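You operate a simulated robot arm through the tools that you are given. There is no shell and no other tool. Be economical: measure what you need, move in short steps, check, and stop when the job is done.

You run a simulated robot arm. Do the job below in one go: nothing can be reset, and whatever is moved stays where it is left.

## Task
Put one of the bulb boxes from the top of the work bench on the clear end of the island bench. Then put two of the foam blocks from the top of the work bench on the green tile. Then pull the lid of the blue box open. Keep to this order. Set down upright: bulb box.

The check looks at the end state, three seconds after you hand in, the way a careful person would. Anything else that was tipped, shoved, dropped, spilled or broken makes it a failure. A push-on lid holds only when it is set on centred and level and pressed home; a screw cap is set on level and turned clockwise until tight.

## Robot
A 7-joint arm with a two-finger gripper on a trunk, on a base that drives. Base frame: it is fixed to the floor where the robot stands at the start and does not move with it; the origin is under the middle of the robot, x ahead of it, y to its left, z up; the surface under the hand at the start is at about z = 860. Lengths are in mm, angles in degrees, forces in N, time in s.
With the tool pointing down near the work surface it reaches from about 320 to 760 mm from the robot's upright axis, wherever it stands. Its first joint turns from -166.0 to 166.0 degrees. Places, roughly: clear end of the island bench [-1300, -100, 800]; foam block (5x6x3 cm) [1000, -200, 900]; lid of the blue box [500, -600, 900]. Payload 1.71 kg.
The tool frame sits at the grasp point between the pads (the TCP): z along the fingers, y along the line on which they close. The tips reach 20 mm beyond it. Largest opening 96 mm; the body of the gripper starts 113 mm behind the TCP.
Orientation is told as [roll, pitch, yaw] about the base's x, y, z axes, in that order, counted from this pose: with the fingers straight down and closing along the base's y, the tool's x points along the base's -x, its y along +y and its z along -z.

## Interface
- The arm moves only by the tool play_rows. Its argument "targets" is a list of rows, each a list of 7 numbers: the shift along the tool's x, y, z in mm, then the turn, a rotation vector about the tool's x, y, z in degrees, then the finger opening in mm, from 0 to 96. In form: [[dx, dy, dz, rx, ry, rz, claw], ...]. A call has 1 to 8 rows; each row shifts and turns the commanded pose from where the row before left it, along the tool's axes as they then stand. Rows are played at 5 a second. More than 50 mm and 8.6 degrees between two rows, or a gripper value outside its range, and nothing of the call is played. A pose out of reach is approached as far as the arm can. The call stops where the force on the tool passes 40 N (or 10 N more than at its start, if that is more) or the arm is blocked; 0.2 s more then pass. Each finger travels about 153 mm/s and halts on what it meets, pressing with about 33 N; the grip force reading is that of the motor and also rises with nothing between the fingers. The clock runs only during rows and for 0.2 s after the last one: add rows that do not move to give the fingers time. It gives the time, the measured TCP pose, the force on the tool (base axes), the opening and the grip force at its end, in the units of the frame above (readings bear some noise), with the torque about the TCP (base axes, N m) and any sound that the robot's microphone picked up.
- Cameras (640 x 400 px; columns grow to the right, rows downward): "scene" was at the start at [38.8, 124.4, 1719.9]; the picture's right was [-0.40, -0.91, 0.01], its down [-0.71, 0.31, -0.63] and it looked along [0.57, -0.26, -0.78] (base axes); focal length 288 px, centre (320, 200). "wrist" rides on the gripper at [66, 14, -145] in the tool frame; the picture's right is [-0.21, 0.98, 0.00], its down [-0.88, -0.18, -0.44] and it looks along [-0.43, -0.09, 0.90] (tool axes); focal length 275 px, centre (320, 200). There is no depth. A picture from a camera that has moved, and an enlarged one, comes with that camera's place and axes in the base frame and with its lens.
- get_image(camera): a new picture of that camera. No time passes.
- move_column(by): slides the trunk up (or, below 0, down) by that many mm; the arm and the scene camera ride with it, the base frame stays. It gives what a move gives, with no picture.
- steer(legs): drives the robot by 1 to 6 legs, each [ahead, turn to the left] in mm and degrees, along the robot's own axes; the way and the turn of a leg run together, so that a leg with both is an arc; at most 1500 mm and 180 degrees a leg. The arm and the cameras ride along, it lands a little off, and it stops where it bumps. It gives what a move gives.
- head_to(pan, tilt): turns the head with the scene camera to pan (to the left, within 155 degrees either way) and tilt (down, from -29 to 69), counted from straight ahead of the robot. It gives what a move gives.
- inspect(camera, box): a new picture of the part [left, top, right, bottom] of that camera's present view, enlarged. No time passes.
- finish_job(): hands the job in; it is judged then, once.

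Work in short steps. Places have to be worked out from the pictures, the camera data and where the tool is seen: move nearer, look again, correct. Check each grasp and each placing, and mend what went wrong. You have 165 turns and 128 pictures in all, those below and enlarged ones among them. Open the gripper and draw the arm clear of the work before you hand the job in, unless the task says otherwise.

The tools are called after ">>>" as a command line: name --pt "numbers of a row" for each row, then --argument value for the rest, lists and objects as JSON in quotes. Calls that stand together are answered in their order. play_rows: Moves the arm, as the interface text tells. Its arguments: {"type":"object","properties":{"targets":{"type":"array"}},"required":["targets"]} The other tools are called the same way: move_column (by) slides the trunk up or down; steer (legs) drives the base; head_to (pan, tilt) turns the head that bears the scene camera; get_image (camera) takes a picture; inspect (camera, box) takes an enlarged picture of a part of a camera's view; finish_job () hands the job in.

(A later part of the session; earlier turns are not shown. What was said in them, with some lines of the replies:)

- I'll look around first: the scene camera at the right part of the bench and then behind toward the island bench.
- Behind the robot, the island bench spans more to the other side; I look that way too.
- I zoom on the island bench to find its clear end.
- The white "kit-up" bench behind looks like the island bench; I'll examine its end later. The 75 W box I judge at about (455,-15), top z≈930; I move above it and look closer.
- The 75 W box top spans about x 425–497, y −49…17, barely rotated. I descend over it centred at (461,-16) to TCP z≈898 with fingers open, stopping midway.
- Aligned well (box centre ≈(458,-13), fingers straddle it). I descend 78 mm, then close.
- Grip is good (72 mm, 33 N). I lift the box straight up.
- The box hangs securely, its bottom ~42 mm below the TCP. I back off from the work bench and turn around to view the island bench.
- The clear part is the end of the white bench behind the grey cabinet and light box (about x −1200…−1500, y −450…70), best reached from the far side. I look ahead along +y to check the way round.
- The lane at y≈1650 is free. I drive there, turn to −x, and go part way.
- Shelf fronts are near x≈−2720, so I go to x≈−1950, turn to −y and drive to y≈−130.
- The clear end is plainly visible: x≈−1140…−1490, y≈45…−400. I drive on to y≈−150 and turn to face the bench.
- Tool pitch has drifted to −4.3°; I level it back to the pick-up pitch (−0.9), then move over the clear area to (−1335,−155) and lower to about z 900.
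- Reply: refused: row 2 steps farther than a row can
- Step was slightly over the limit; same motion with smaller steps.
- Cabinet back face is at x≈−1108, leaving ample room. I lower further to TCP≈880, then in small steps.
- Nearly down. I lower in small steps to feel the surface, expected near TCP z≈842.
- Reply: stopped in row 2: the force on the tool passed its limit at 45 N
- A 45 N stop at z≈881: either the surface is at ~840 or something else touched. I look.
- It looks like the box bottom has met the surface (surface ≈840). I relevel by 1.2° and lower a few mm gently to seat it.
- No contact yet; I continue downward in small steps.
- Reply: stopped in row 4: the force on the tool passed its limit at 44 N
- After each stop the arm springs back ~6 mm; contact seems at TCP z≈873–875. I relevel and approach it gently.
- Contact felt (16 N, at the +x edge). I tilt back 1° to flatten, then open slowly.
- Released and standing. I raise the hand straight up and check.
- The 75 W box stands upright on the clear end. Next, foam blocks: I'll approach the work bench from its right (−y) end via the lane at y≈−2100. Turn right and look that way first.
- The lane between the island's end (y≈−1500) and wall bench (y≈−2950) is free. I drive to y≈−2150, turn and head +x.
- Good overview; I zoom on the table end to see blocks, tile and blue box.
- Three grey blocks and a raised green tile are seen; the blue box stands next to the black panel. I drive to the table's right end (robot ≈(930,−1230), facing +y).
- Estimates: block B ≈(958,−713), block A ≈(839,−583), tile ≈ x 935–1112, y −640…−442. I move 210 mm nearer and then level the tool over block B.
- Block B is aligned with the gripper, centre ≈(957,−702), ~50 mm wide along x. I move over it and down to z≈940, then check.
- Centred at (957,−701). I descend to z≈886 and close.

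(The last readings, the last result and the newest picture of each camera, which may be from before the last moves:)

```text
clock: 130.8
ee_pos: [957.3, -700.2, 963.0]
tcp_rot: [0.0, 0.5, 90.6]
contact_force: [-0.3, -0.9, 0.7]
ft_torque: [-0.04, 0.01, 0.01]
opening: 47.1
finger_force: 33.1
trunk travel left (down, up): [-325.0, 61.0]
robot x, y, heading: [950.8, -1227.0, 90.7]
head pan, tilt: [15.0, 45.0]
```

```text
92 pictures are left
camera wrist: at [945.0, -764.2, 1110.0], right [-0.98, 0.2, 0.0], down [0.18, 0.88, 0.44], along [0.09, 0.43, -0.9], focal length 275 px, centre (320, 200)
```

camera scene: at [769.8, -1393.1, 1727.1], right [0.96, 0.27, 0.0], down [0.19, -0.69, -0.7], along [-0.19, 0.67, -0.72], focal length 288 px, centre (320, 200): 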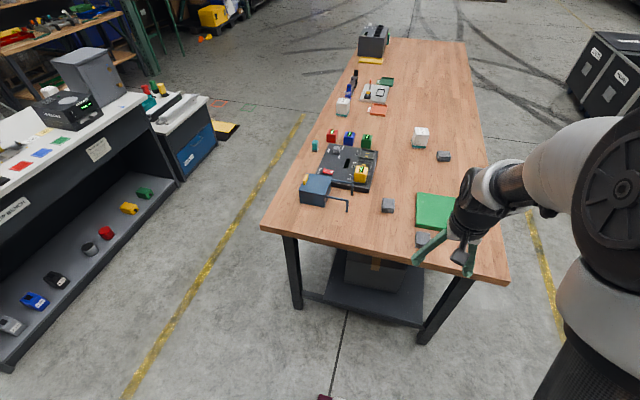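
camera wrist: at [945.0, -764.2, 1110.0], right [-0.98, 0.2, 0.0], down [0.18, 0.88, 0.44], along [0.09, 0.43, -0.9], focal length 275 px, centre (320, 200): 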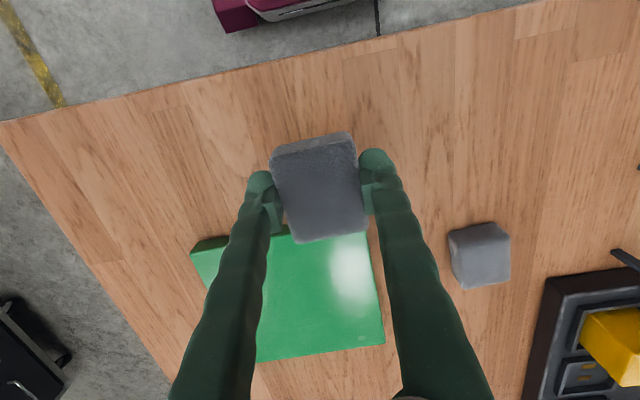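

Block held and lifted. I carry it over the tile's right half, to ≈(1063,−550), at this height.

>>> play_rows --pt "-38 -27 0 0 0 0 40" --pt "-38 -27 0 0 0 0 40" --pt "-38 -27 0 0 0 0 40" --pt "-36 -25 0 0 0 0 40" --pt "0 0 0 0 0 0 40"

>>> get_image --camera "wrist"

```text
clock: 132.0
ee_pos: [1061.6, -549.8, 962.1]
tcp_rot: [0.2, 0.4, 90.5]
contact_force: [-0.2, 0.0, -0.6]
ft_torque: [0.01, -0.02, 0.03]
opening: 46.7
finger_force: 33.2
trunk travel left (down, up): [-325.0, 61.0]
robot x, y, heading: [947.9, -1228.0, 90.3]
head pan, tilt: [15.0, 45.0]
```

```text
91 pictures are left
camera wrist: at [1049.3, -613.6, 1108.7], right [-0.98, 0.2, 0.0], down [0.18, 0.88, 0.44], along [0.09, 0.43, -0.9], focal length 275 px, centre (320, 200)
```

wrist: 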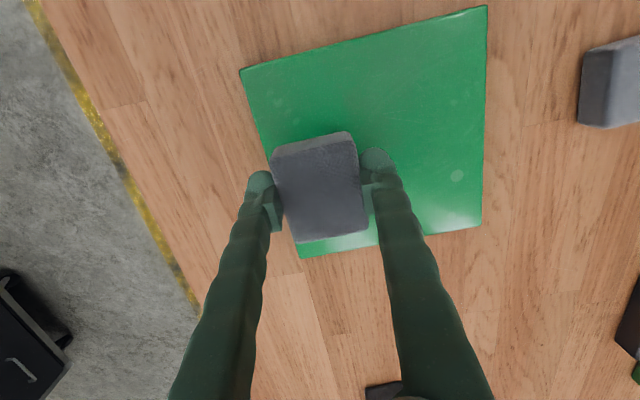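

Tile spans x≈925–1107, y≈−625…−441; the block is well inside its right half. I lower until light contact (expected TCP z≈905).

>>> play_rows --pt "0 0 25 0 0 0 40" --pt "0 0 20 0 0 0 40" --pt "0 0 4 0 0 0 40" --pt "0 0 0 0 0 0 40"

>>> play_rows --pt "0 0 2 0 0 0 40" --pt "0 0 2 0 0 0 40" --pt "0 0 0 0 0 0 40"

>>> get_image --camera "wrist"

```text
clock: 133.0
ee_pos: [1061.8, -548.6, 912.9]
tcp_rot: [0.2, 0.3, 90.4]
contact_force: [0.2, -0.1, -0.4]
ft_torque: [-0.02, -0.02, 0.06]
opening: 47.2
finger_force: 33.1
trunk travel left (down, up): [-325.0, 61.0]
robot x, y, heading: [941.3, -1227.5, 90.7]
head pan, tilt: [15.0, 45.0]
```

```text
clock: 133.8
ee_pos: [1061.5, -548.2, 910.4]
tcp_rot: [0.1, 0.2, 90.4]
contact_force: [0.6, -1.0, 19.7]
ft_torque: [0.02, 0.26, 0.01]
opening: 47.1
finger_force: 33.1
trunk travel left (down, up): [-325.0, 61.0]
robot x, y, heading: [945.3, -1224.7, 90.4]
head pan, tilt: [15.0, 45.0]
```

```text
90 pictures are left
camera wrist: at [1048.9, -613.3, 1058.3], right [-0.98, 0.2, 0.0], down [0.18, 0.88, 0.44], along [0.09, 0.43, -0.9], focal length 275 px, centre (320, 200)
```

wrist: 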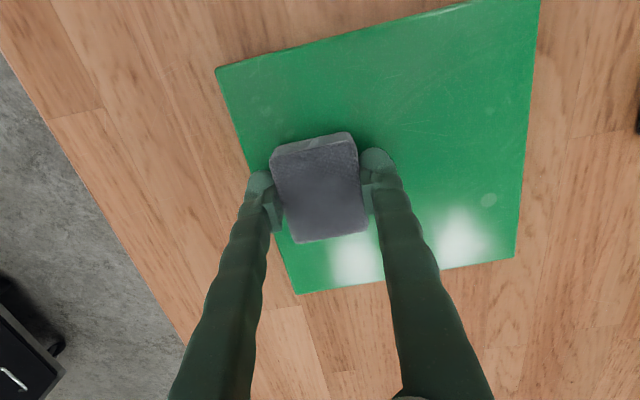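

Contact at 20 N on the tile. I release gently and raise.

>>> play_rows --pt "0 0 -0.5 0 0 0 52" --pt "0 0 0 0 0 0 64" --pt "0 0 0 0 0 0 74" --pt "0 0 -30 0 0 0 74" --pt "0 0 -45 0 0 0 80" --pt "0 0 -45 0 0 0 90" --pt "0 0 0 0 0 0 90"

>>> get_image --camera "wrist"

```text
clock: 135.4
ee_pos: [1063.0, -545.3, 1030.6]
tcp_rot: [0.2, 0.5, 90.4]
contact_force: [0.4, 1.4, 0.3]
ft_torque: [-0.02, -0.02, 0.01]
opening: 90.1
finger_force: 0.1
trunk travel left (down, up): [-325.0, 61.0]
robot x, y, heading: [946.3, -1229.9, 90.6]
head pan, tilt: [15.0, 45.0]
```

```text
89 pictures are left
camera wrist: at [1050.4, -609.9, 1177.0], right [-0.98, 0.2, 0.0], down [0.18, 0.88, 0.44], along [0.09, 0.43, -0.9], focal length 275 px, centre (320, 200)
```

wrist: 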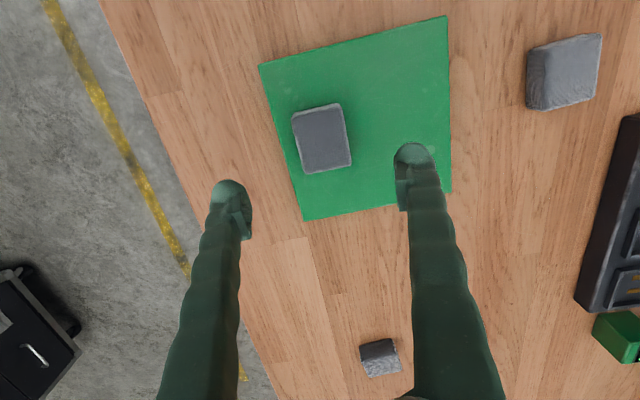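

First block sits on the tile. Now I move above block A near (839,−583).

>>> play_rows --pt "7 45 0 0 0 0 90" --pt "8 45 0 0 0 0 90" --pt "8 45 0 0 0 0 90" --pt "8 45 0 0 0 0 90" --pt "8 44 0 0 0 0 90" --pt "0 0 0 0 0 0 90"

>>> get_image --camera "wrist"

```text
clock: 136.8
ee_pos: [839.2, -585.3, 1030.5]
tcp_rot: [0.1, 0.3, 90.4]
contact_force: [-0.2, 0.4, -0.6]
ft_torque: [0.0, -0.02, -0.02]
opening: 90.2
finger_force: 0.0
trunk travel left (down, up): [-325.0, 61.0]
robot x, y, heading: [945.9, -1227.2, 90.6]
head pan, tilt: [15.0, 45.0]
```

```text
88 pictures are left
camera wrist: at [826.3, -650.6, 1178.1], right [-0.98, 0.2, 0.0], down [0.18, 0.88, 0.44], along [0.09, 0.43, -0.9], focal length 275 px, centre (320, 200)
```

wrist: 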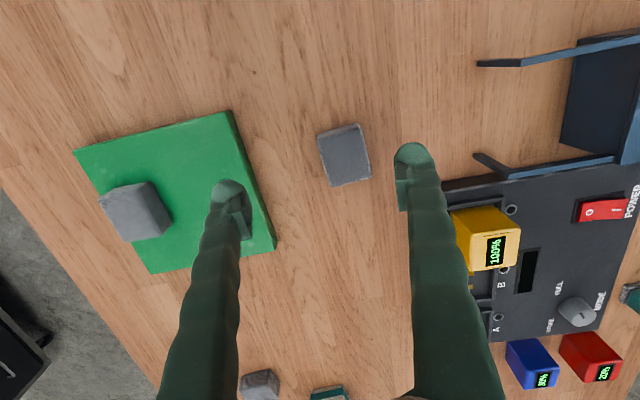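

Block A is at ≈(819,−559), rotated ~3°. I move over it, with 3° yaw, and descend partly.

>>> play_rows --pt "-26 20 30 0 0 0 90" --pt "0 0 40 0 0 -3 90" --pt "0 0 25 0 0 0 90" --pt "0 0 0 0 0 0 90"

>>> get_image --camera "wrist"

```text
clock: 137.8
ee_pos: [818.0, -563.2, 935.5]
tcp_rot: [0.1, 0.5, 93.5]
contact_force: [-0.9, -0.5, -0.4]
ft_torque: [-0.01, -0.03, 0.02]
opening: 90.1
finger_force: 0.0
trunk travel left (down, up): [-325.0, 61.0]
robot x, y, heading: [941.3, -1225.7, 90.6]
head pan, tilt: [15.0, 45.0]
```

```text
87 pictures are left
camera wrist: at [807.7, -628.0, 1083.1], right [-0.99, 0.15, 0.0], down [0.13, 0.89, 0.44], along [0.06, 0.43, -0.9], focal length 275 px, centre (320, 200)
```

wrist: 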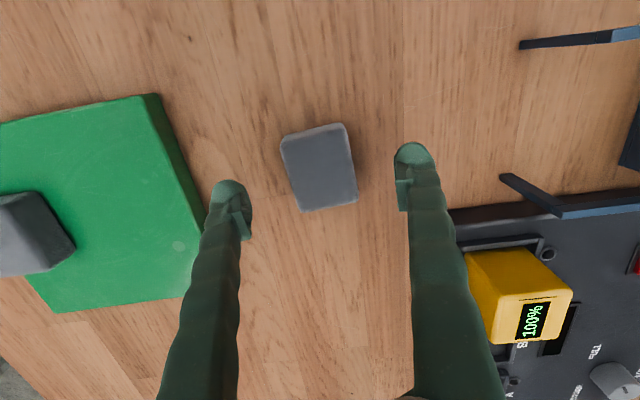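

Aligned as with the first block. Descend, close and lift.

>>> play_rows --pt "0 0 30 0 0 0 90" --pt "0 0 18 0 0 0 90" --pt "0 0 0 0 0 0 70" --pt "0 0 0 0 0 0 44" --pt "0 0 0 0 0 0 40" --pt "0 0 0 0 0 0 40"

>>> play_rows --pt "0 0 -30 0 0 0 40" --pt "0 0 -45 0 0 0 40" --pt "0 0 0 0 0 3 40" --pt "0 0 0 0 0 0 40"

>>> get_image --camera "wrist"

```text
clock: 139.2
ee_pos: [816.8, -563.0, 888.7]
tcp_rot: [0.2, 0.3, 93.4]
contact_force: [1.2, 0.0, 0.9]
ft_torque: [0.03, 0.02, 0.02]
opening: 47.4
finger_force: 33.2
trunk travel left (down, up): [-325.0, 61.0]
robot x, y, heading: [945.5, -1229.7, 90.5]
head pan, tilt: [15.0, 45.0]
```

```text
clock: 140.2
ee_pos: [817.6, -563.4, 964.6]
tcp_rot: [0.1, 0.4, 90.4]
contact_force: [-0.3, 0.1, 0.6]
ft_torque: [0.02, 0.0, 0.01]
opening: 47.0
finger_force: 33.1
trunk travel left (down, up): [-325.0, 61.0]
robot x, y, heading: [944.7, -1229.4, 90.6]
head pan, tilt: [15.0, 45.0]
```

```text
86 pictures are left
camera wrist: at [804.6, -628.1, 1110.6], right [-0.98, 0.2, 0.0], down [0.18, 0.88, 0.44], along [0.09, 0.43, -0.9], focal length 275 px, centre (320, 200)
```

wrist: 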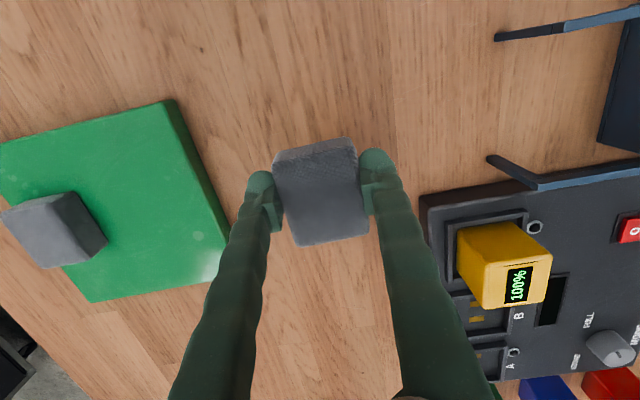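

I carry it to the tile's left half, ≈(969,−548), staying clear of the first block.

>>> play_rows --pt "-3 -38 0 0 0 0 40" --pt "-3 -38 0 0 0 0 40" --pt "-4 -38 0 0 0 0 40" --pt "-4 -38 0 0 0 0 40" --pt "0 0 35 0 0 0 40" --pt "0 0 12 0 0 0 40" --pt "0 0 4 0 0 0 40" --pt "0 0 0 0 0 0 40"

>>> get_image --camera "wrist"

```text
clock: 142.0
ee_pos: [969.3, -548.2, 912.4]
tcp_rot: [0.1, 0.2, 90.5]
contact_force: [1.7, -1.2, 8.3]
ft_torque: [0.11, 0.15, 0.03]
opening: 46.8
finger_force: 32.7
trunk travel left (down, up): [-325.0, 61.0]
robot x, y, heading: [944.3, -1226.3, 90.5]
head pan, tilt: [15.0, 45.0]
```

```text
85 pictures are left
camera wrist: at [956.1, -613.3, 1059.6], right [-0.98, 0.2, 0.0], down [0.18, 0.88, 0.44], along [0.09, 0.43, -0.9], focal length 275 px, centre (320, 200)
```

wrist: 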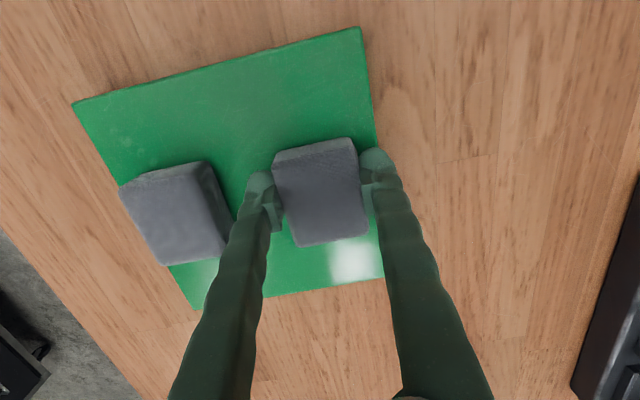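

Light contact (8 N), block fully on the tile. Release and rise.

>>> play_rows --pt "0 0 0 0 0 0 52" --pt "0 0 0 0 0 0 62" --pt "0 0 0 0 0 0 70" --pt "0 0 -30 0 0 0 70" --pt "0 0 -45 0 0 0 70" --pt "0 0 -45 0 0 0 80" --pt "0 0 -45 0 0 0 90" --pt "0 0 0 0 0 0 90"

>>> get_image --camera "wrist"

>>> head_to --pan 25 --tilt 50

>>> get_image --camera "scene"

```text
clock: 143.8
ee_pos: [971.3, -547.1, 1076.3]
tcp_rot: [0.1, 0.4, 90.4]
contact_force: [0.0, -0.1, 0.7]
ft_torque: [0.01, -0.02, -0.03]
opening: 90.0
finger_force: 0.0
trunk travel left (down, up): [-325.0, 61.0]
robot x, y, heading: [945.6, -1225.3, 90.8]
head pan, tilt: [15.0, 45.0]
```

```text
84 pictures are left
camera wrist: at [958.0, -610.8, 1223.3], right [-0.98, 0.2, 0.0], down [0.18, 0.88, 0.44], along [0.09, 0.43, -0.9], focal length 275 px, centre (320, 200)
```

wrist: 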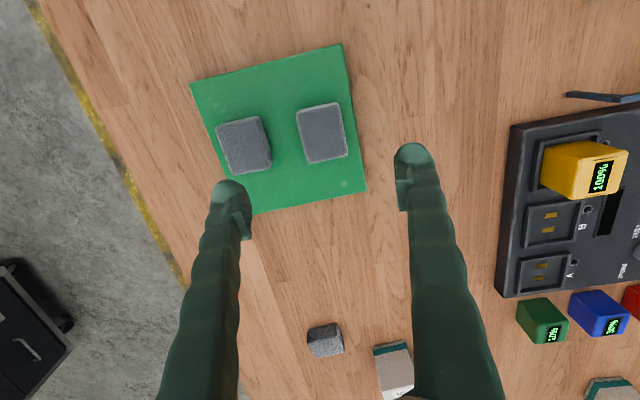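

```text
clock: 144.5
ee_pos: [971.5, -546.2, 1076.2]
tcp_rot: [0.1, 0.5, 90.5]
contact_force: [-1.0, 0.2, -0.3]
ft_torque: [-0.01, 0.01, 0.0]
opening: 90.0
finger_force: 0.0
trunk travel left (down, up): [-325.0, 61.0]
robot x, y, heading: [944.0, -1229.1, 90.7]
head pan, tilt: [25.0, 50.0]
```

```text
83 pictures are left
camera scene: at [756.8, -1189.4, 1720.2], right [0.9, 0.43, -0.01], down [0.33, -0.7, -0.63], along [-0.28, 0.57, -0.78], focal length 288 px, centre (320, 200)
```

scene: 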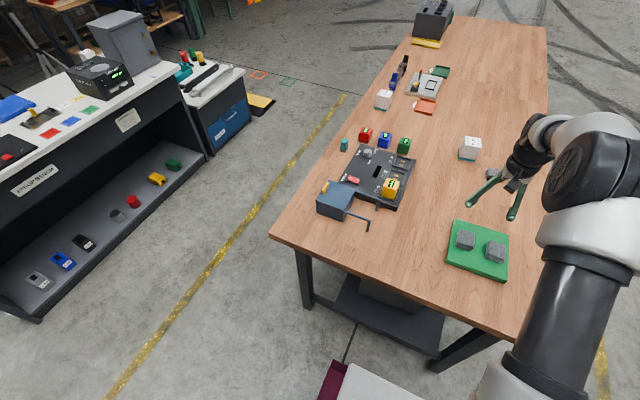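

Both blocks are on the tile. Now I study the blue box closely.

>>> inspect --camera "scene" --box '[300, 130, 430, 240]'

```text
3.64 times, centred on (365, 185) of scene
camera zoom: at [756.8, -1189.4, 1720.2], right [0.9, 0.43, -0.01], down [0.33, -0.7, -0.63], along [-0.28, 0.57, -0.78], focal length 1048 px, centre (156, 254)
```

zoom: 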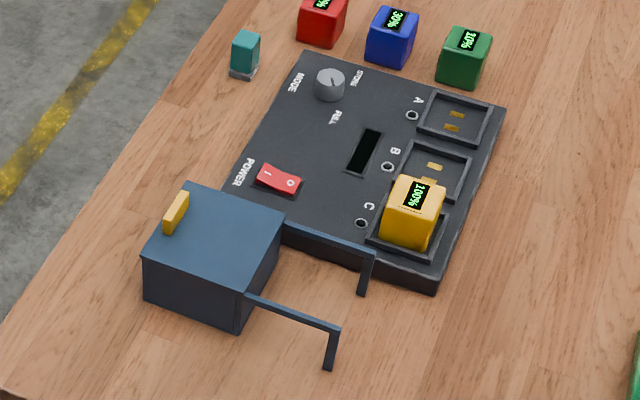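

The blue box (x≈466–570, y≈−625…−520, top ≈930) has a yellow handle at its −x edge and two rails reaching to x≈658 on the +x side; I need a closer look. I shift the robot sideways to x≈540 by backing, turning and returning.

>>> play_rows --pt "45 0 -15 0 0 0 90" --pt "45 0 -15 0 0 0 90" --pt "45 0 -10 0 0 0 90" --pt "45 0 0 0 0 0 90" --pt "20 0 0 0 0 0 90" --pt "0 0 0 0 0 0 90"

>>> steer --legs '[[-400, 0], [0, 89.5], [410, 0], [0, -90], [350, 0]]'

>>> get_image --camera "wrist"

```text
clock: 145.9
ee_pos: [971.0, -748.0, 1118.4]
tcp_rot: [0.1, 0.4, 90.4]
contact_force: [0.4, -0.7, 0.5]
ft_torque: [0.0, 0.03, -0.01]
opening: 90.0
finger_force: 0.0
trunk travel left (down, up): [-325.0, 61.0]
robot x, y, heading: [941.7, -1228.0, 90.5]
head pan, tilt: [25.0, 50.0]
```

```text
clock: 161.8
ee_pos: [597.5, -783.9, 1117.9]
tcp_rot: [0.1, 0.4, 88.6]
contact_force: [-0.7, 1.3, -0.6]
ft_torque: [-0.05, 0.02, 0.01]
opening: 90.1
finger_force: 0.1
trunk travel left (down, up): [-325.0, 61.0]
robot x, y, heading: [551.4, -1263.4, 88.8]
head pan, tilt: [25.0, 50.0]
```

```text
81 pictures are left
camera wrist: at [582.6, -847.5, 1263.7], right [-0.97, 0.23, 0.0], down [0.21, 0.88, 0.44], along [0.1, 0.42, -0.9], focal length 275 px, centre (320, 200)
```

wrist: 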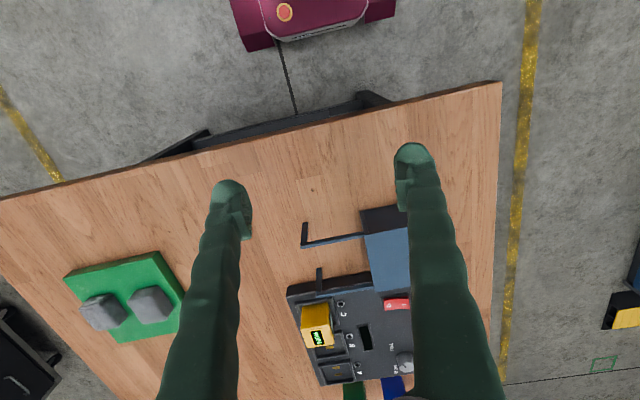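

I tilt the hand to view the box obliquely with the wrist camera.

>>> play_rows --pt "0 35 20 0 -8 0 90" --pt "0 35 20 0 -8 0 90" --pt "0 0 20 0 -8 0 90" --pt "0 0 20 0 -8 0 90" --pt "0 0 0 0 0 0 90"

>>> get_image --camera "wrist"

```text
clock: 163.0
ee_pos: [528.8, -785.1, 1047.1]
tcp_rot: [0.1, -32.5, 88.4]
contact_force: [0.6, -0.3, 0.3]
ft_torque: [0.01, 0.05, 0.03]
opening: 90.0
finger_force: 0.0
trunk travel left (down, up): [-325.0, 61.0]
robot x, y, heading: [553.8, -1263.4, 88.6]
head pan, tilt: [25.0, 50.0]
```

```text
80 pictures are left
camera wrist: at [511.2, -917.9, 1135.7], right [-0.97, 0.2, 0.11], down [0.2, 0.49, 0.85], along [0.11, 0.85, -0.52], focal length 275 px, centre (320, 200)
```

wrist: 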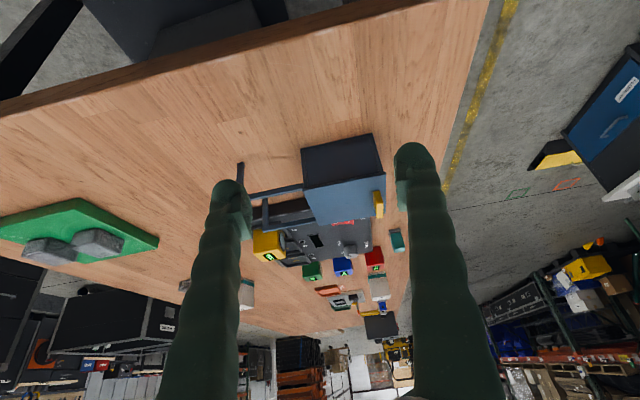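

>>> inspect --camera "wrist" --box '[225, 115, 415, 235]'

```text
3.33 times, centred on (320, 175) of wrist
camera zoom: at [511.2, -917.9, 1135.7], right [-0.97, 0.2, 0.11], down [0.2, 0.49, 0.85], along [0.11, 0.85, -0.52], focal length 918 px, centre (320, 283)
```

zoom: 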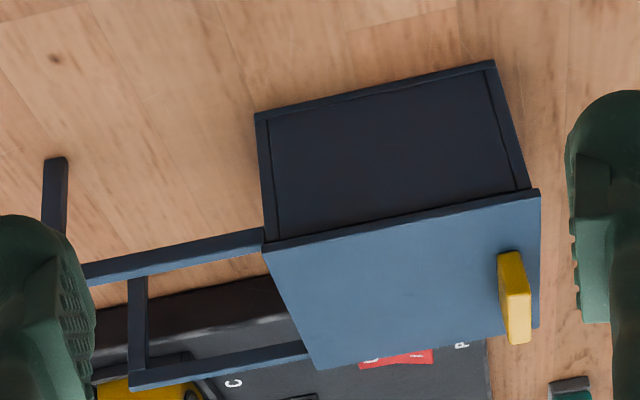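

It is a flat blue lid plate with a yellow upright handle at its −x edge, on runners extending to +x: a sliding lid opening toward +x. I level the hand and go above the handle (≈(473,−568)).

>>> play_rows --pt "0 0 0 0 8.2 0 70" --pt "0 0 0 0 8.2 0 70" --pt "0 0 0 0 8.2 0 70" --pt "0 0 0 0 8 0 70" --pt "-45 12 0 0 0 0 70" --pt "-45 12 0 0 0 0 70" --pt "-45 12 0 0 0 0 70" --pt "-45 12 0 0 0 0 70"

>>> get_image --camera "wrist"

```text
clock: 164.8
ee_pos: [484.2, -601.2, 1046.9]
tcp_rot: [0.2, 0.3, 88.5]
contact_force: [-0.4, -0.7, -0.2]
ft_torque: [-0.02, -0.03, -0.01]
opening: 69.9
finger_force: 0.1
trunk travel left (down, up): [-325.0, 61.0]
robot x, y, heading: [556.2, -1264.3, 88.7]
head pan, tilt: [25.0, 50.0]
```

```text
78 pictures are left
camera wrist: at [468.9, -666.2, 1193.9], right [-0.97, 0.23, 0.0], down [0.21, 0.87, 0.44], along [0.1, 0.43, -0.9], focal length 275 px, centre (320, 200)
```

wrist: 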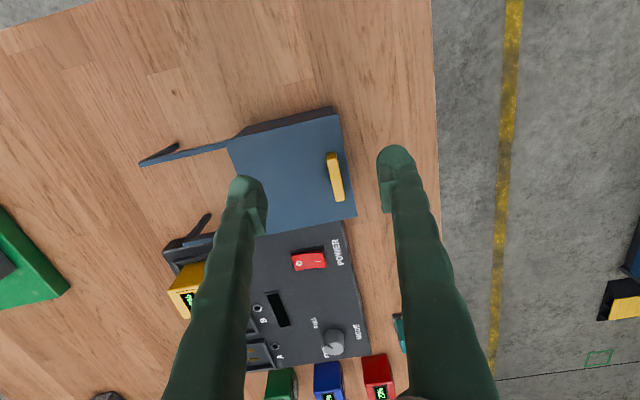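

Handle centre ≈(476,−567), thin along x, ~45 mm long along y. I move over it and down to z≈985, then look again.

>>> play_rows --pt "-34 9 20 0 0 0 60" --pt "0 0 40 0 0 0 60" --pt "0 0 0 0 0 0 60"

>>> get_image --camera "wrist"

>>> inspect --camera "scene" --box '[320, 60, 520, 200]'

```text
clock: 165.6
ee_pos: [477.2, -569.3, 987.3]
tcp_rot: [0.1, 0.2, 88.5]
contact_force: [0.3, 0.9, -1.5]
ft_torque: [-0.04, 0.01, 0.01]
opening: 60.0
finger_force: 0.1
trunk travel left (down, up): [-325.0, 61.0]
robot x, y, heading: [557.1, -1264.8, 88.8]
head pan, tilt: [25.0, 50.0]
```

```text
77 pictures are left
camera wrist: at [461.9, -632.5, 1133.8], right [-0.97, 0.23, 0.0], down [0.21, 0.87, 0.44], along [0.1, 0.43, -0.9], focal length 275 px, centre (320, 200)
```

wrist: 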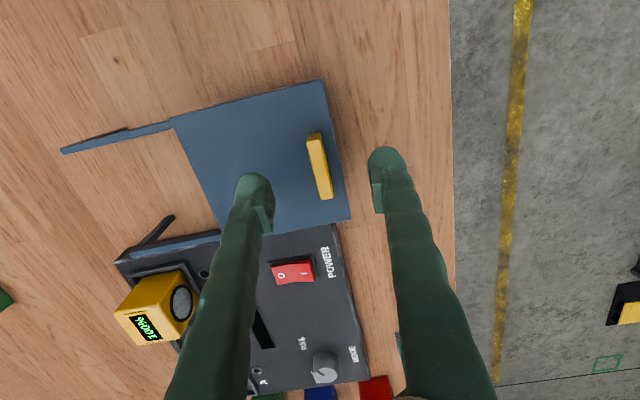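

```text
2.86 times, centred on (420, 130) of scene
camera zoom: at [369.2, -1219.0, 1720.2], right [0.92, 0.4, -0.01], down [0.31, -0.71, -0.63], along [-0.26, 0.57, -0.78], focal length 824 px, centre (34, 400)
```

zoom: 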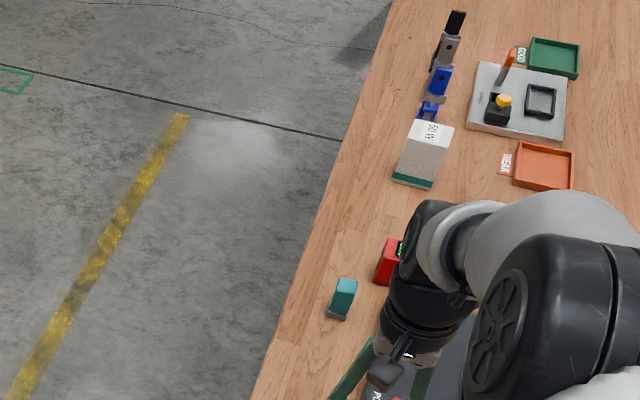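

Handle is centred between the fingers; lid top ≈925, handle top ≈948. I descend to TCP z≈951 in small steps and look before closing.

>>> play_rows --pt "0 0 15 0 0 0 60" --pt "0 0 12 0 0 0 60" --pt "0 0 8 0 0 0 60" --pt "0 0 0 0 0 0 60"

>>> get_image --camera "wrist"

```text
clock: 166.6
ee_pos: [476.6, -567.6, 954.0]
tcp_rot: [0.1, -0.1, 88.6]
contact_force: [-0.5, -0.6, 14.0]
ft_torque: [0.02, -0.51, -0.1]
opening: 61.3
finger_force: 0.8
trunk travel left (down, up): [-325.0, 61.0]
robot x, y, heading: [556.1, -1263.5, 88.8]
head pan, tilt: [25.0, 50.0]
```

```text
75 pictures are left
camera wrist: at [461.0, -632.6, 1100.0], right [-0.97, 0.23, 0.0], down [0.21, 0.87, 0.45], along [0.1, 0.43, -0.9], focal length 275 px, centre (320, 200)
```

wrist: 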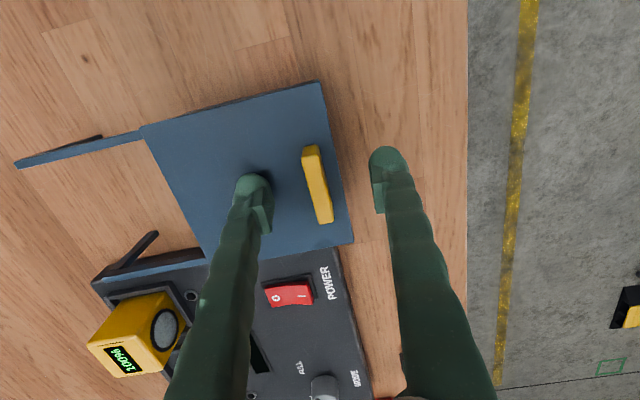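

The +x fingertip touches the lid (14 N), so the lid top is ≈934. I rise 3 mm and close on the handle.

>>> play_rows --pt "0 0 -3.5 0 0 0 60" --pt "0 0 0 0 0 0 60" --pt "0 0 0 0 0 0 40" --pt "0 0 0 0 0 0 20" --pt "0 0 0 0 0 0 2" --pt "0 0 0 0 0 0 2"

>>> get_image --camera "wrist"

```text
clock: 168.0
ee_pos: [476.3, -569.7, 955.9]
tcp_rot: [0.1, 0.1, 88.5]
contact_force: [2.4, -1.4, 1.1]
ft_torque: [0.03, 0.0, 0.27]
opening: 8.8
finger_force: 35.3
trunk travel left (down, up): [-325.0, 61.0]
robot x, y, heading: [553.9, -1260.8, 88.6]
head pan, tilt: [25.0, 50.0]
```

```text
74 pictures are left
camera wrist: at [461.0, -632.5, 1101.9], right [-0.97, 0.23, 0.0], down [0.21, 0.87, 0.44], along [0.1, 0.43, -0.9], focal length 275 px, centre (320, 200)
```

wrist: 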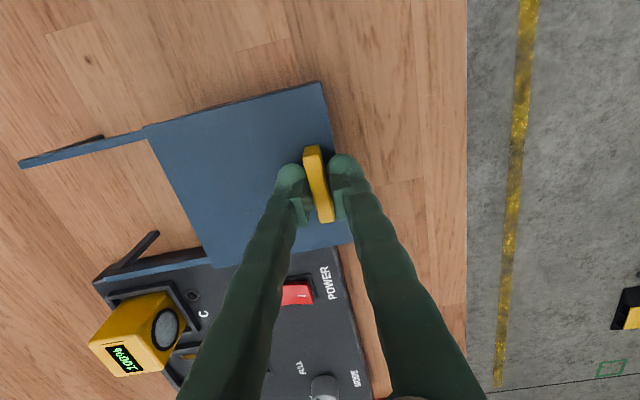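

Handle gripped (8.8 mm). I try sliding toward +x by a few mm, watching the force.

>>> play_rows --pt "0 -3 0 0 0 0 2" --pt "0 -3 0 0 0 0 2" --pt "0 0 0 0 0 0 2"

>>> get_image --camera "wrist"

```text
clock: 168.8
ee_pos: [481.9, -568.6, 956.4]
tcp_rot: [0.1, 0.2, 88.4]
contact_force: [-0.1, -1.7, 2.5]
ft_torque: [-0.09, -0.01, 0.25]
opening: 8.9
finger_force: 35.3
trunk travel left (down, up): [-325.0, 61.0]
robot x, y, heading: [555.3, -1263.0, 88.7]
head pan, tilt: [25.0, 50.0]
```

```text
73 pictures are left
camera wrist: at [466.8, -632.6, 1101.9], right [-0.97, 0.23, 0.0], down [0.21, 0.87, 0.44], along [0.1, 0.43, -0.9], focal length 275 px, centre (320, 200)
```

wrist: 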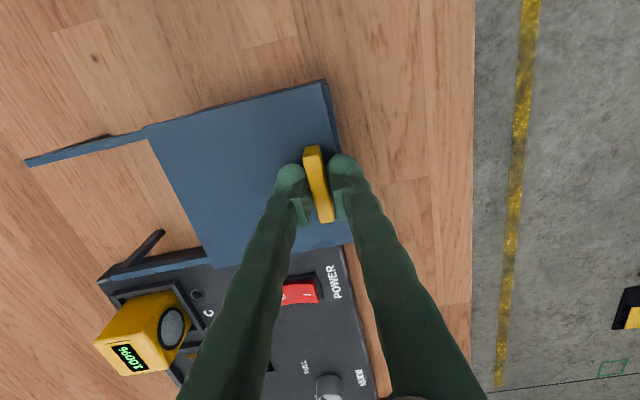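

It slides freely (force ≈2 N) and the box rim starts to show. I keep sliding in moderate steps.

>>> play_rows --pt "0 -10 0 0 0 0 2" --pt "0 -12 0 0 0 0 2" --pt "0 -12 0 0 0 0 2" --pt "0 -12 0 0 0 0 2" --pt "0 -10 0 0 0 0 2" --pt "0 0 0 0 0 0 2"

>>> get_image --camera "wrist"

```text
clock: 170.2
ee_pos: [539.4, -568.3, 955.1]
tcp_rot: [0.1, 0.2, 88.5]
contact_force: [-0.2, 4.7, -13.0]
ft_torque: [0.27, -0.04, 0.31]
opening: 9.0
finger_force: 34.8
trunk travel left (down, up): [-325.0, 61.0]
robot x, y, heading: [553.9, -1264.1, 88.6]
head pan, tilt: [25.0, 50.0]
```

```text
72 pictures are left
camera wrist: at [524.5, -632.6, 1102.0], right [-0.97, 0.23, 0.0], down [0.21, 0.87, 0.44], along [0.1, 0.43, -0.9], focal length 275 px, centre (320, 200)
```

wrist: 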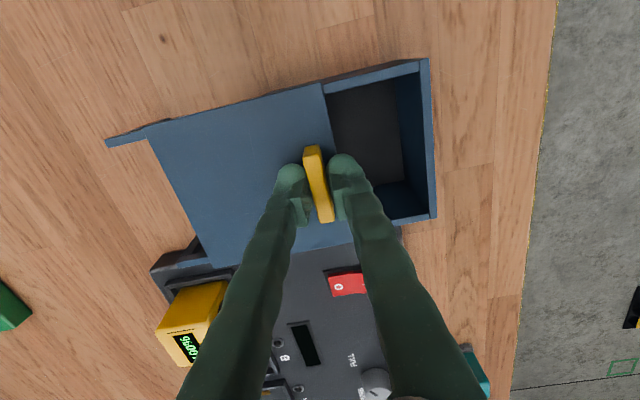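

The box is half open. A −13 N vertical load builds, so I lower 1 mm while continuing to slide.

>>> play_rows --pt "-0.5 -6 1 0 0 0 2" --pt "0 -8 0 0 0 0 2" --pt "0 -8 0 0 0 0 2" --pt "0 0 0 0 0 0 2"

>>> get_image --camera "wrist"

```text
clock: 171.2
ee_pos: [560.7, -568.6, 955.8]
tcp_rot: [0.1, 0.0, 88.5]
contact_force: [-0.8, 8.2, -3.3]
ft_torque: [-0.15, -0.02, 0.3]
opening: 9.0
finger_force: 34.4
trunk travel left (down, up): [-325.0, 61.0]
robot x, y, heading: [551.6, -1259.2, 88.4]
head pan, tilt: [25.0, 50.0]
```

```text
71 pictures are left
camera wrist: at [546.3, -633.1, 1101.9], right [-0.97, 0.23, 0.0], down [0.21, 0.87, 0.44], along [0.1, 0.43, -0.9], focal length 275 px, centre (320, 200)
```

wrist: 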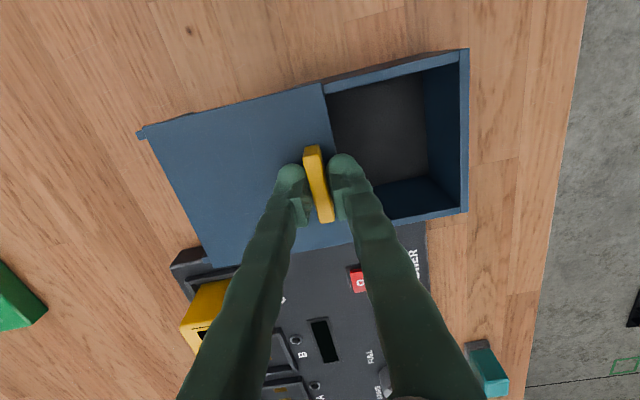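

Almost at the rail ends. I go on a few mm, easing the side load, until the stop is felt or rails end.

>>> play_rows --pt "-1 -4 0 0 0 0 2" --pt "0 -3 0 0 0 0 2" --pt "0 0 0 0 0 0 2"

>>> get_image --camera "wrist"

```text
clock: 172.0
ee_pos: [568.9, -569.3, 955.1]
tcp_rot: [0.1, 0.2, 88.5]
contact_force: [1.1, 0.6, 9.1]
ft_torque: [-0.23, -0.04, 0.23]
opening: 9.0
finger_force: 35.4
trunk travel left (down, up): [-325.0, 61.0]
robot x, y, heading: [557.3, -1258.7, 88.7]
head pan, tilt: [25.0, 50.0]
```

```text
70 pictures are left
camera wrist: at [553.6, -633.1, 1101.9], right [-0.97, 0.23, 0.0], down [0.21, 0.87, 0.44], along [0.1, 0.43, -0.9], focal length 275 px, centre (320, 200)
```

wrist: 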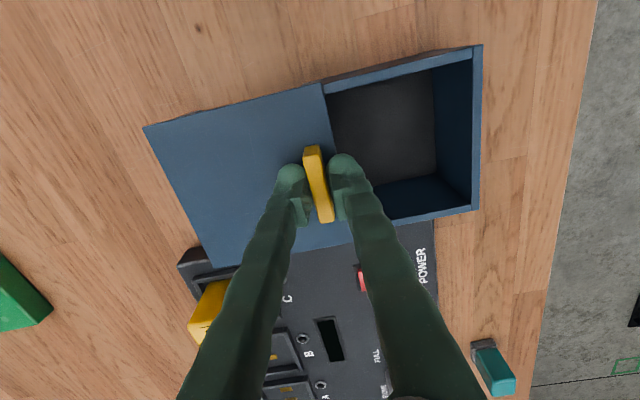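

Open 92 mm with no stop yet; the lid end is flush with the rail ends. I try 4 mm more for the stop.

>>> play_rows --pt "0 -2 -0.5 0 0 0 2" --pt "0 -2 0 0 0 0 2" --pt "0 0 0 0 0 0 2"

```text
clock: 172.8
ee_pos: [570.7, -567.6, 955.1]
tcp_rot: [0.2, 0.1, 88.5]
contact_force: [0.9, 4.3, 4.2]
ft_torque: [0.21, -0.01, 0.27]
opening: 8.8
finger_force: 35.0
trunk travel left (down, up): [-325.0, 61.0]
robot x, y, heading: [554.8, -1259.2, 88.6]
head pan, tilt: [25.0, 50.0]
```

Still free; another 4 mm.

>>> play_rows --pt "-0.5 -2 0 0 0 0 2" --pt "0 -2 0 0 0 0 2" --pt "0 0 0 0 0 0 2"

>>> get_image --camera "wrist"

```text
clock: 173.6
ee_pos: [575.5, -569.7, 954.9]
tcp_rot: [0.1, 0.3, 88.5]
contact_force: [-3.0, 2.4, 2.7]
ft_torque: [0.13, 0.07, 0.23]
opening: 8.6
finger_force: 34.9
trunk travel left (down, up): [-325.0, 61.0]
robot x, y, heading: [555.0, -1261.0, 88.8]
head pan, tilt: [25.0, 50.0]
```

```text
69 pictures are left
camera wrist: at [559.5, -632.9, 1102.0], right [-0.97, 0.23, 0.0], down [0.21, 0.87, 0.44], along [0.1, 0.43, -0.9], focal length 275 px, centre (320, 200)
```

wrist: 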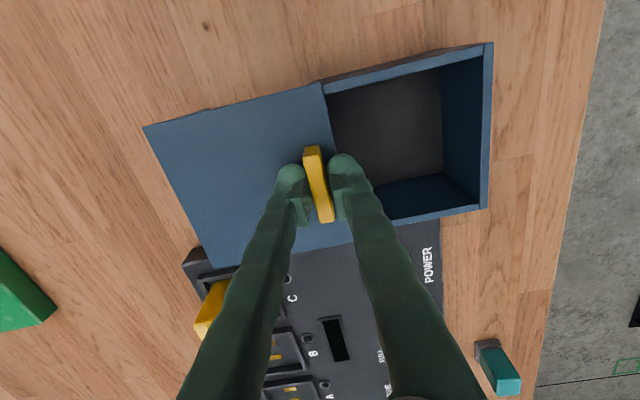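

A slight −3 N resistance appears at ≈98 mm travel. One last 2 mm to confirm the stop.

>>> play_rows --pt "0 -2 0 0 0 0 2" --pt "0 0 0 0 0 0 2"

```text
clock: 174.2
ee_pos: [573.9, -568.8, 954.9]
tcp_rot: [0.1, 0.1, 88.6]
contact_force: [-12.5, 1.9, 3.0]
ft_torque: [-0.12, 0.19, 0.21]
opening: 8.8
finger_force: 35.4
trunk travel left (down, up): [-325.0, 61.0]
robot x, y, heading: [559.2, -1261.2, 88.6]
head pan, tilt: [25.0, 50.0]
```

The stop is reached (−12.5 N), so the lid is fully open. I ease off 1.5 mm, release the handle slowly and rise.

>>> play_rows --pt "0 1.5 0 0 0 0 2" --pt "0 0 0 0 0 0 14" --pt "0 0 0 0 0 0 30" --pt "0 0 -15 0 0 0 34" --pt "0 0 -40 0 0 0 50" --pt "0 0 -45 0 0 0 50" --pt "0 0 -45 0 0 0 60" --pt "0 0 0 0 0 0 60"

>>> play_rows --pt "45 0 0 0 0 0 60" --pt "45 0 0 0 0 0 60" --pt "45 0 0 0 0 0 60" --pt "45 0 0 0 0 0 60" --pt "45 0 0 0 0 0 60" --pt "0 0 0 0 0 0 60"

>>> get_image --camera "wrist"

>>> head_to --pan 5 --tilt 48

>>> get_image --camera "scene"

```text
clock: 176.0
ee_pos: [576.3, -567.9, 1098.9]
tcp_rot: [0.1, 0.1, 88.5]
contact_force: [0.0, 0.0, -0.7]
ft_torque: [-0.02, 0.01, -0.02]
opening: 60.0
finger_force: 0.1
trunk travel left (down, up): [-325.0, 61.0]
robot x, y, heading: [554.0, -1263.5, 88.6]
head pan, tilt: [25.0, 50.0]
```

```text
clock: 177.4
ee_pos: [570.1, -792.1, 1098.2]
tcp_rot: [0.1, 0.2, 88.5]
contact_force: [0.8, 0.2, 0.0]
ft_torque: [-0.05, 0.01, -0.02]
opening: 59.9
finger_force: 0.1
trunk travel left (down, up): [-325.0, 61.0]
robot x, y, heading: [560.8, -1262.8, 88.6]
head pan, tilt: [25.0, 50.0]
```

```text
68 pictures are left
camera wrist: at [555.6, -857.0, 1245.1], right [-0.97, 0.23, 0.0], down [0.21, 0.87, 0.44], along [0.1, 0.43, -0.9], focal length 275 px, centre (320, 200)
```

wrist: 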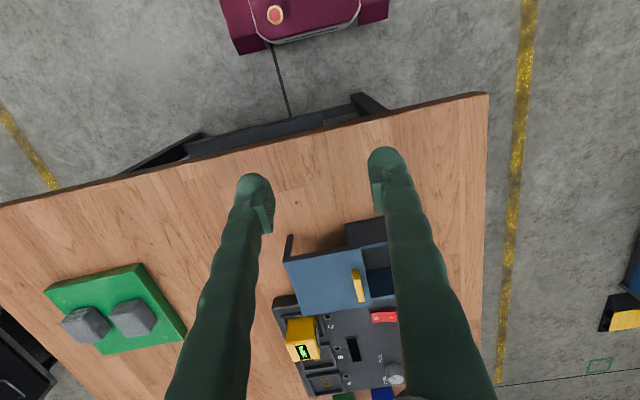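

```text
clock: 178.2
ee_pos: [571.3, -792.3, 1098.5]
tcp_rot: [0.1, 0.2, 88.6]
contact_force: [-0.2, 0.0, 0.4]
ft_torque: [0.0, -0.01, -0.03]
opening: 60.0
finger_force: 0.1
trunk travel left (down, up): [-325.0, 61.0]
robot x, y, heading: [558.4, -1263.5, 88.6]
head pan, tilt: [5.0, 48.0]
```

```text
67 pictures are left
camera scene: at [395.1, -1211.6, 1722.7], right [1.0, 0.07, 0.0], down [0.05, -0.75, -0.66], along [-0.04, 0.66, -0.75], focal length 288 px, centre (320, 200)
```

scene: 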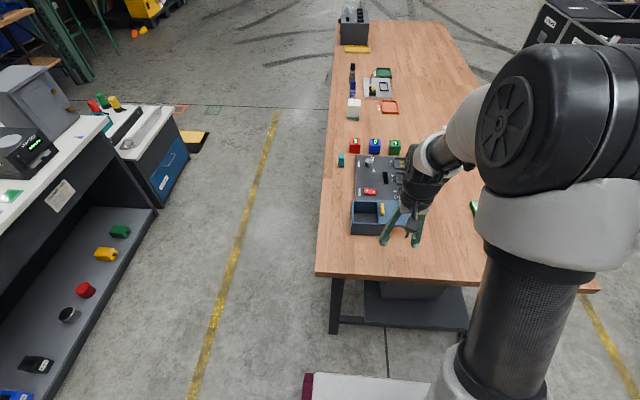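

The lid stays open, both blocks remain on the tile, and the arm is clear with the gripper open; the bulb box was seen standing upright on the island's clear end. I hand in.

>>> finish_job

```text
The job is handed in.
```

I did the three parts in the order you asked and handed the job in. The result of the check isn't known yet.

- **Bulb box:** the 75 W box stands upright on the clear end of the island bench, behind the grey cabinet.
- **Foam blocks:** two blocks sit side by side on the green tile.
- **Blue box:** the lid is slid open to its stop, about 98 mm.

The arm is drawn clear with the gripper open, and I saw nothing else tipped or moved.
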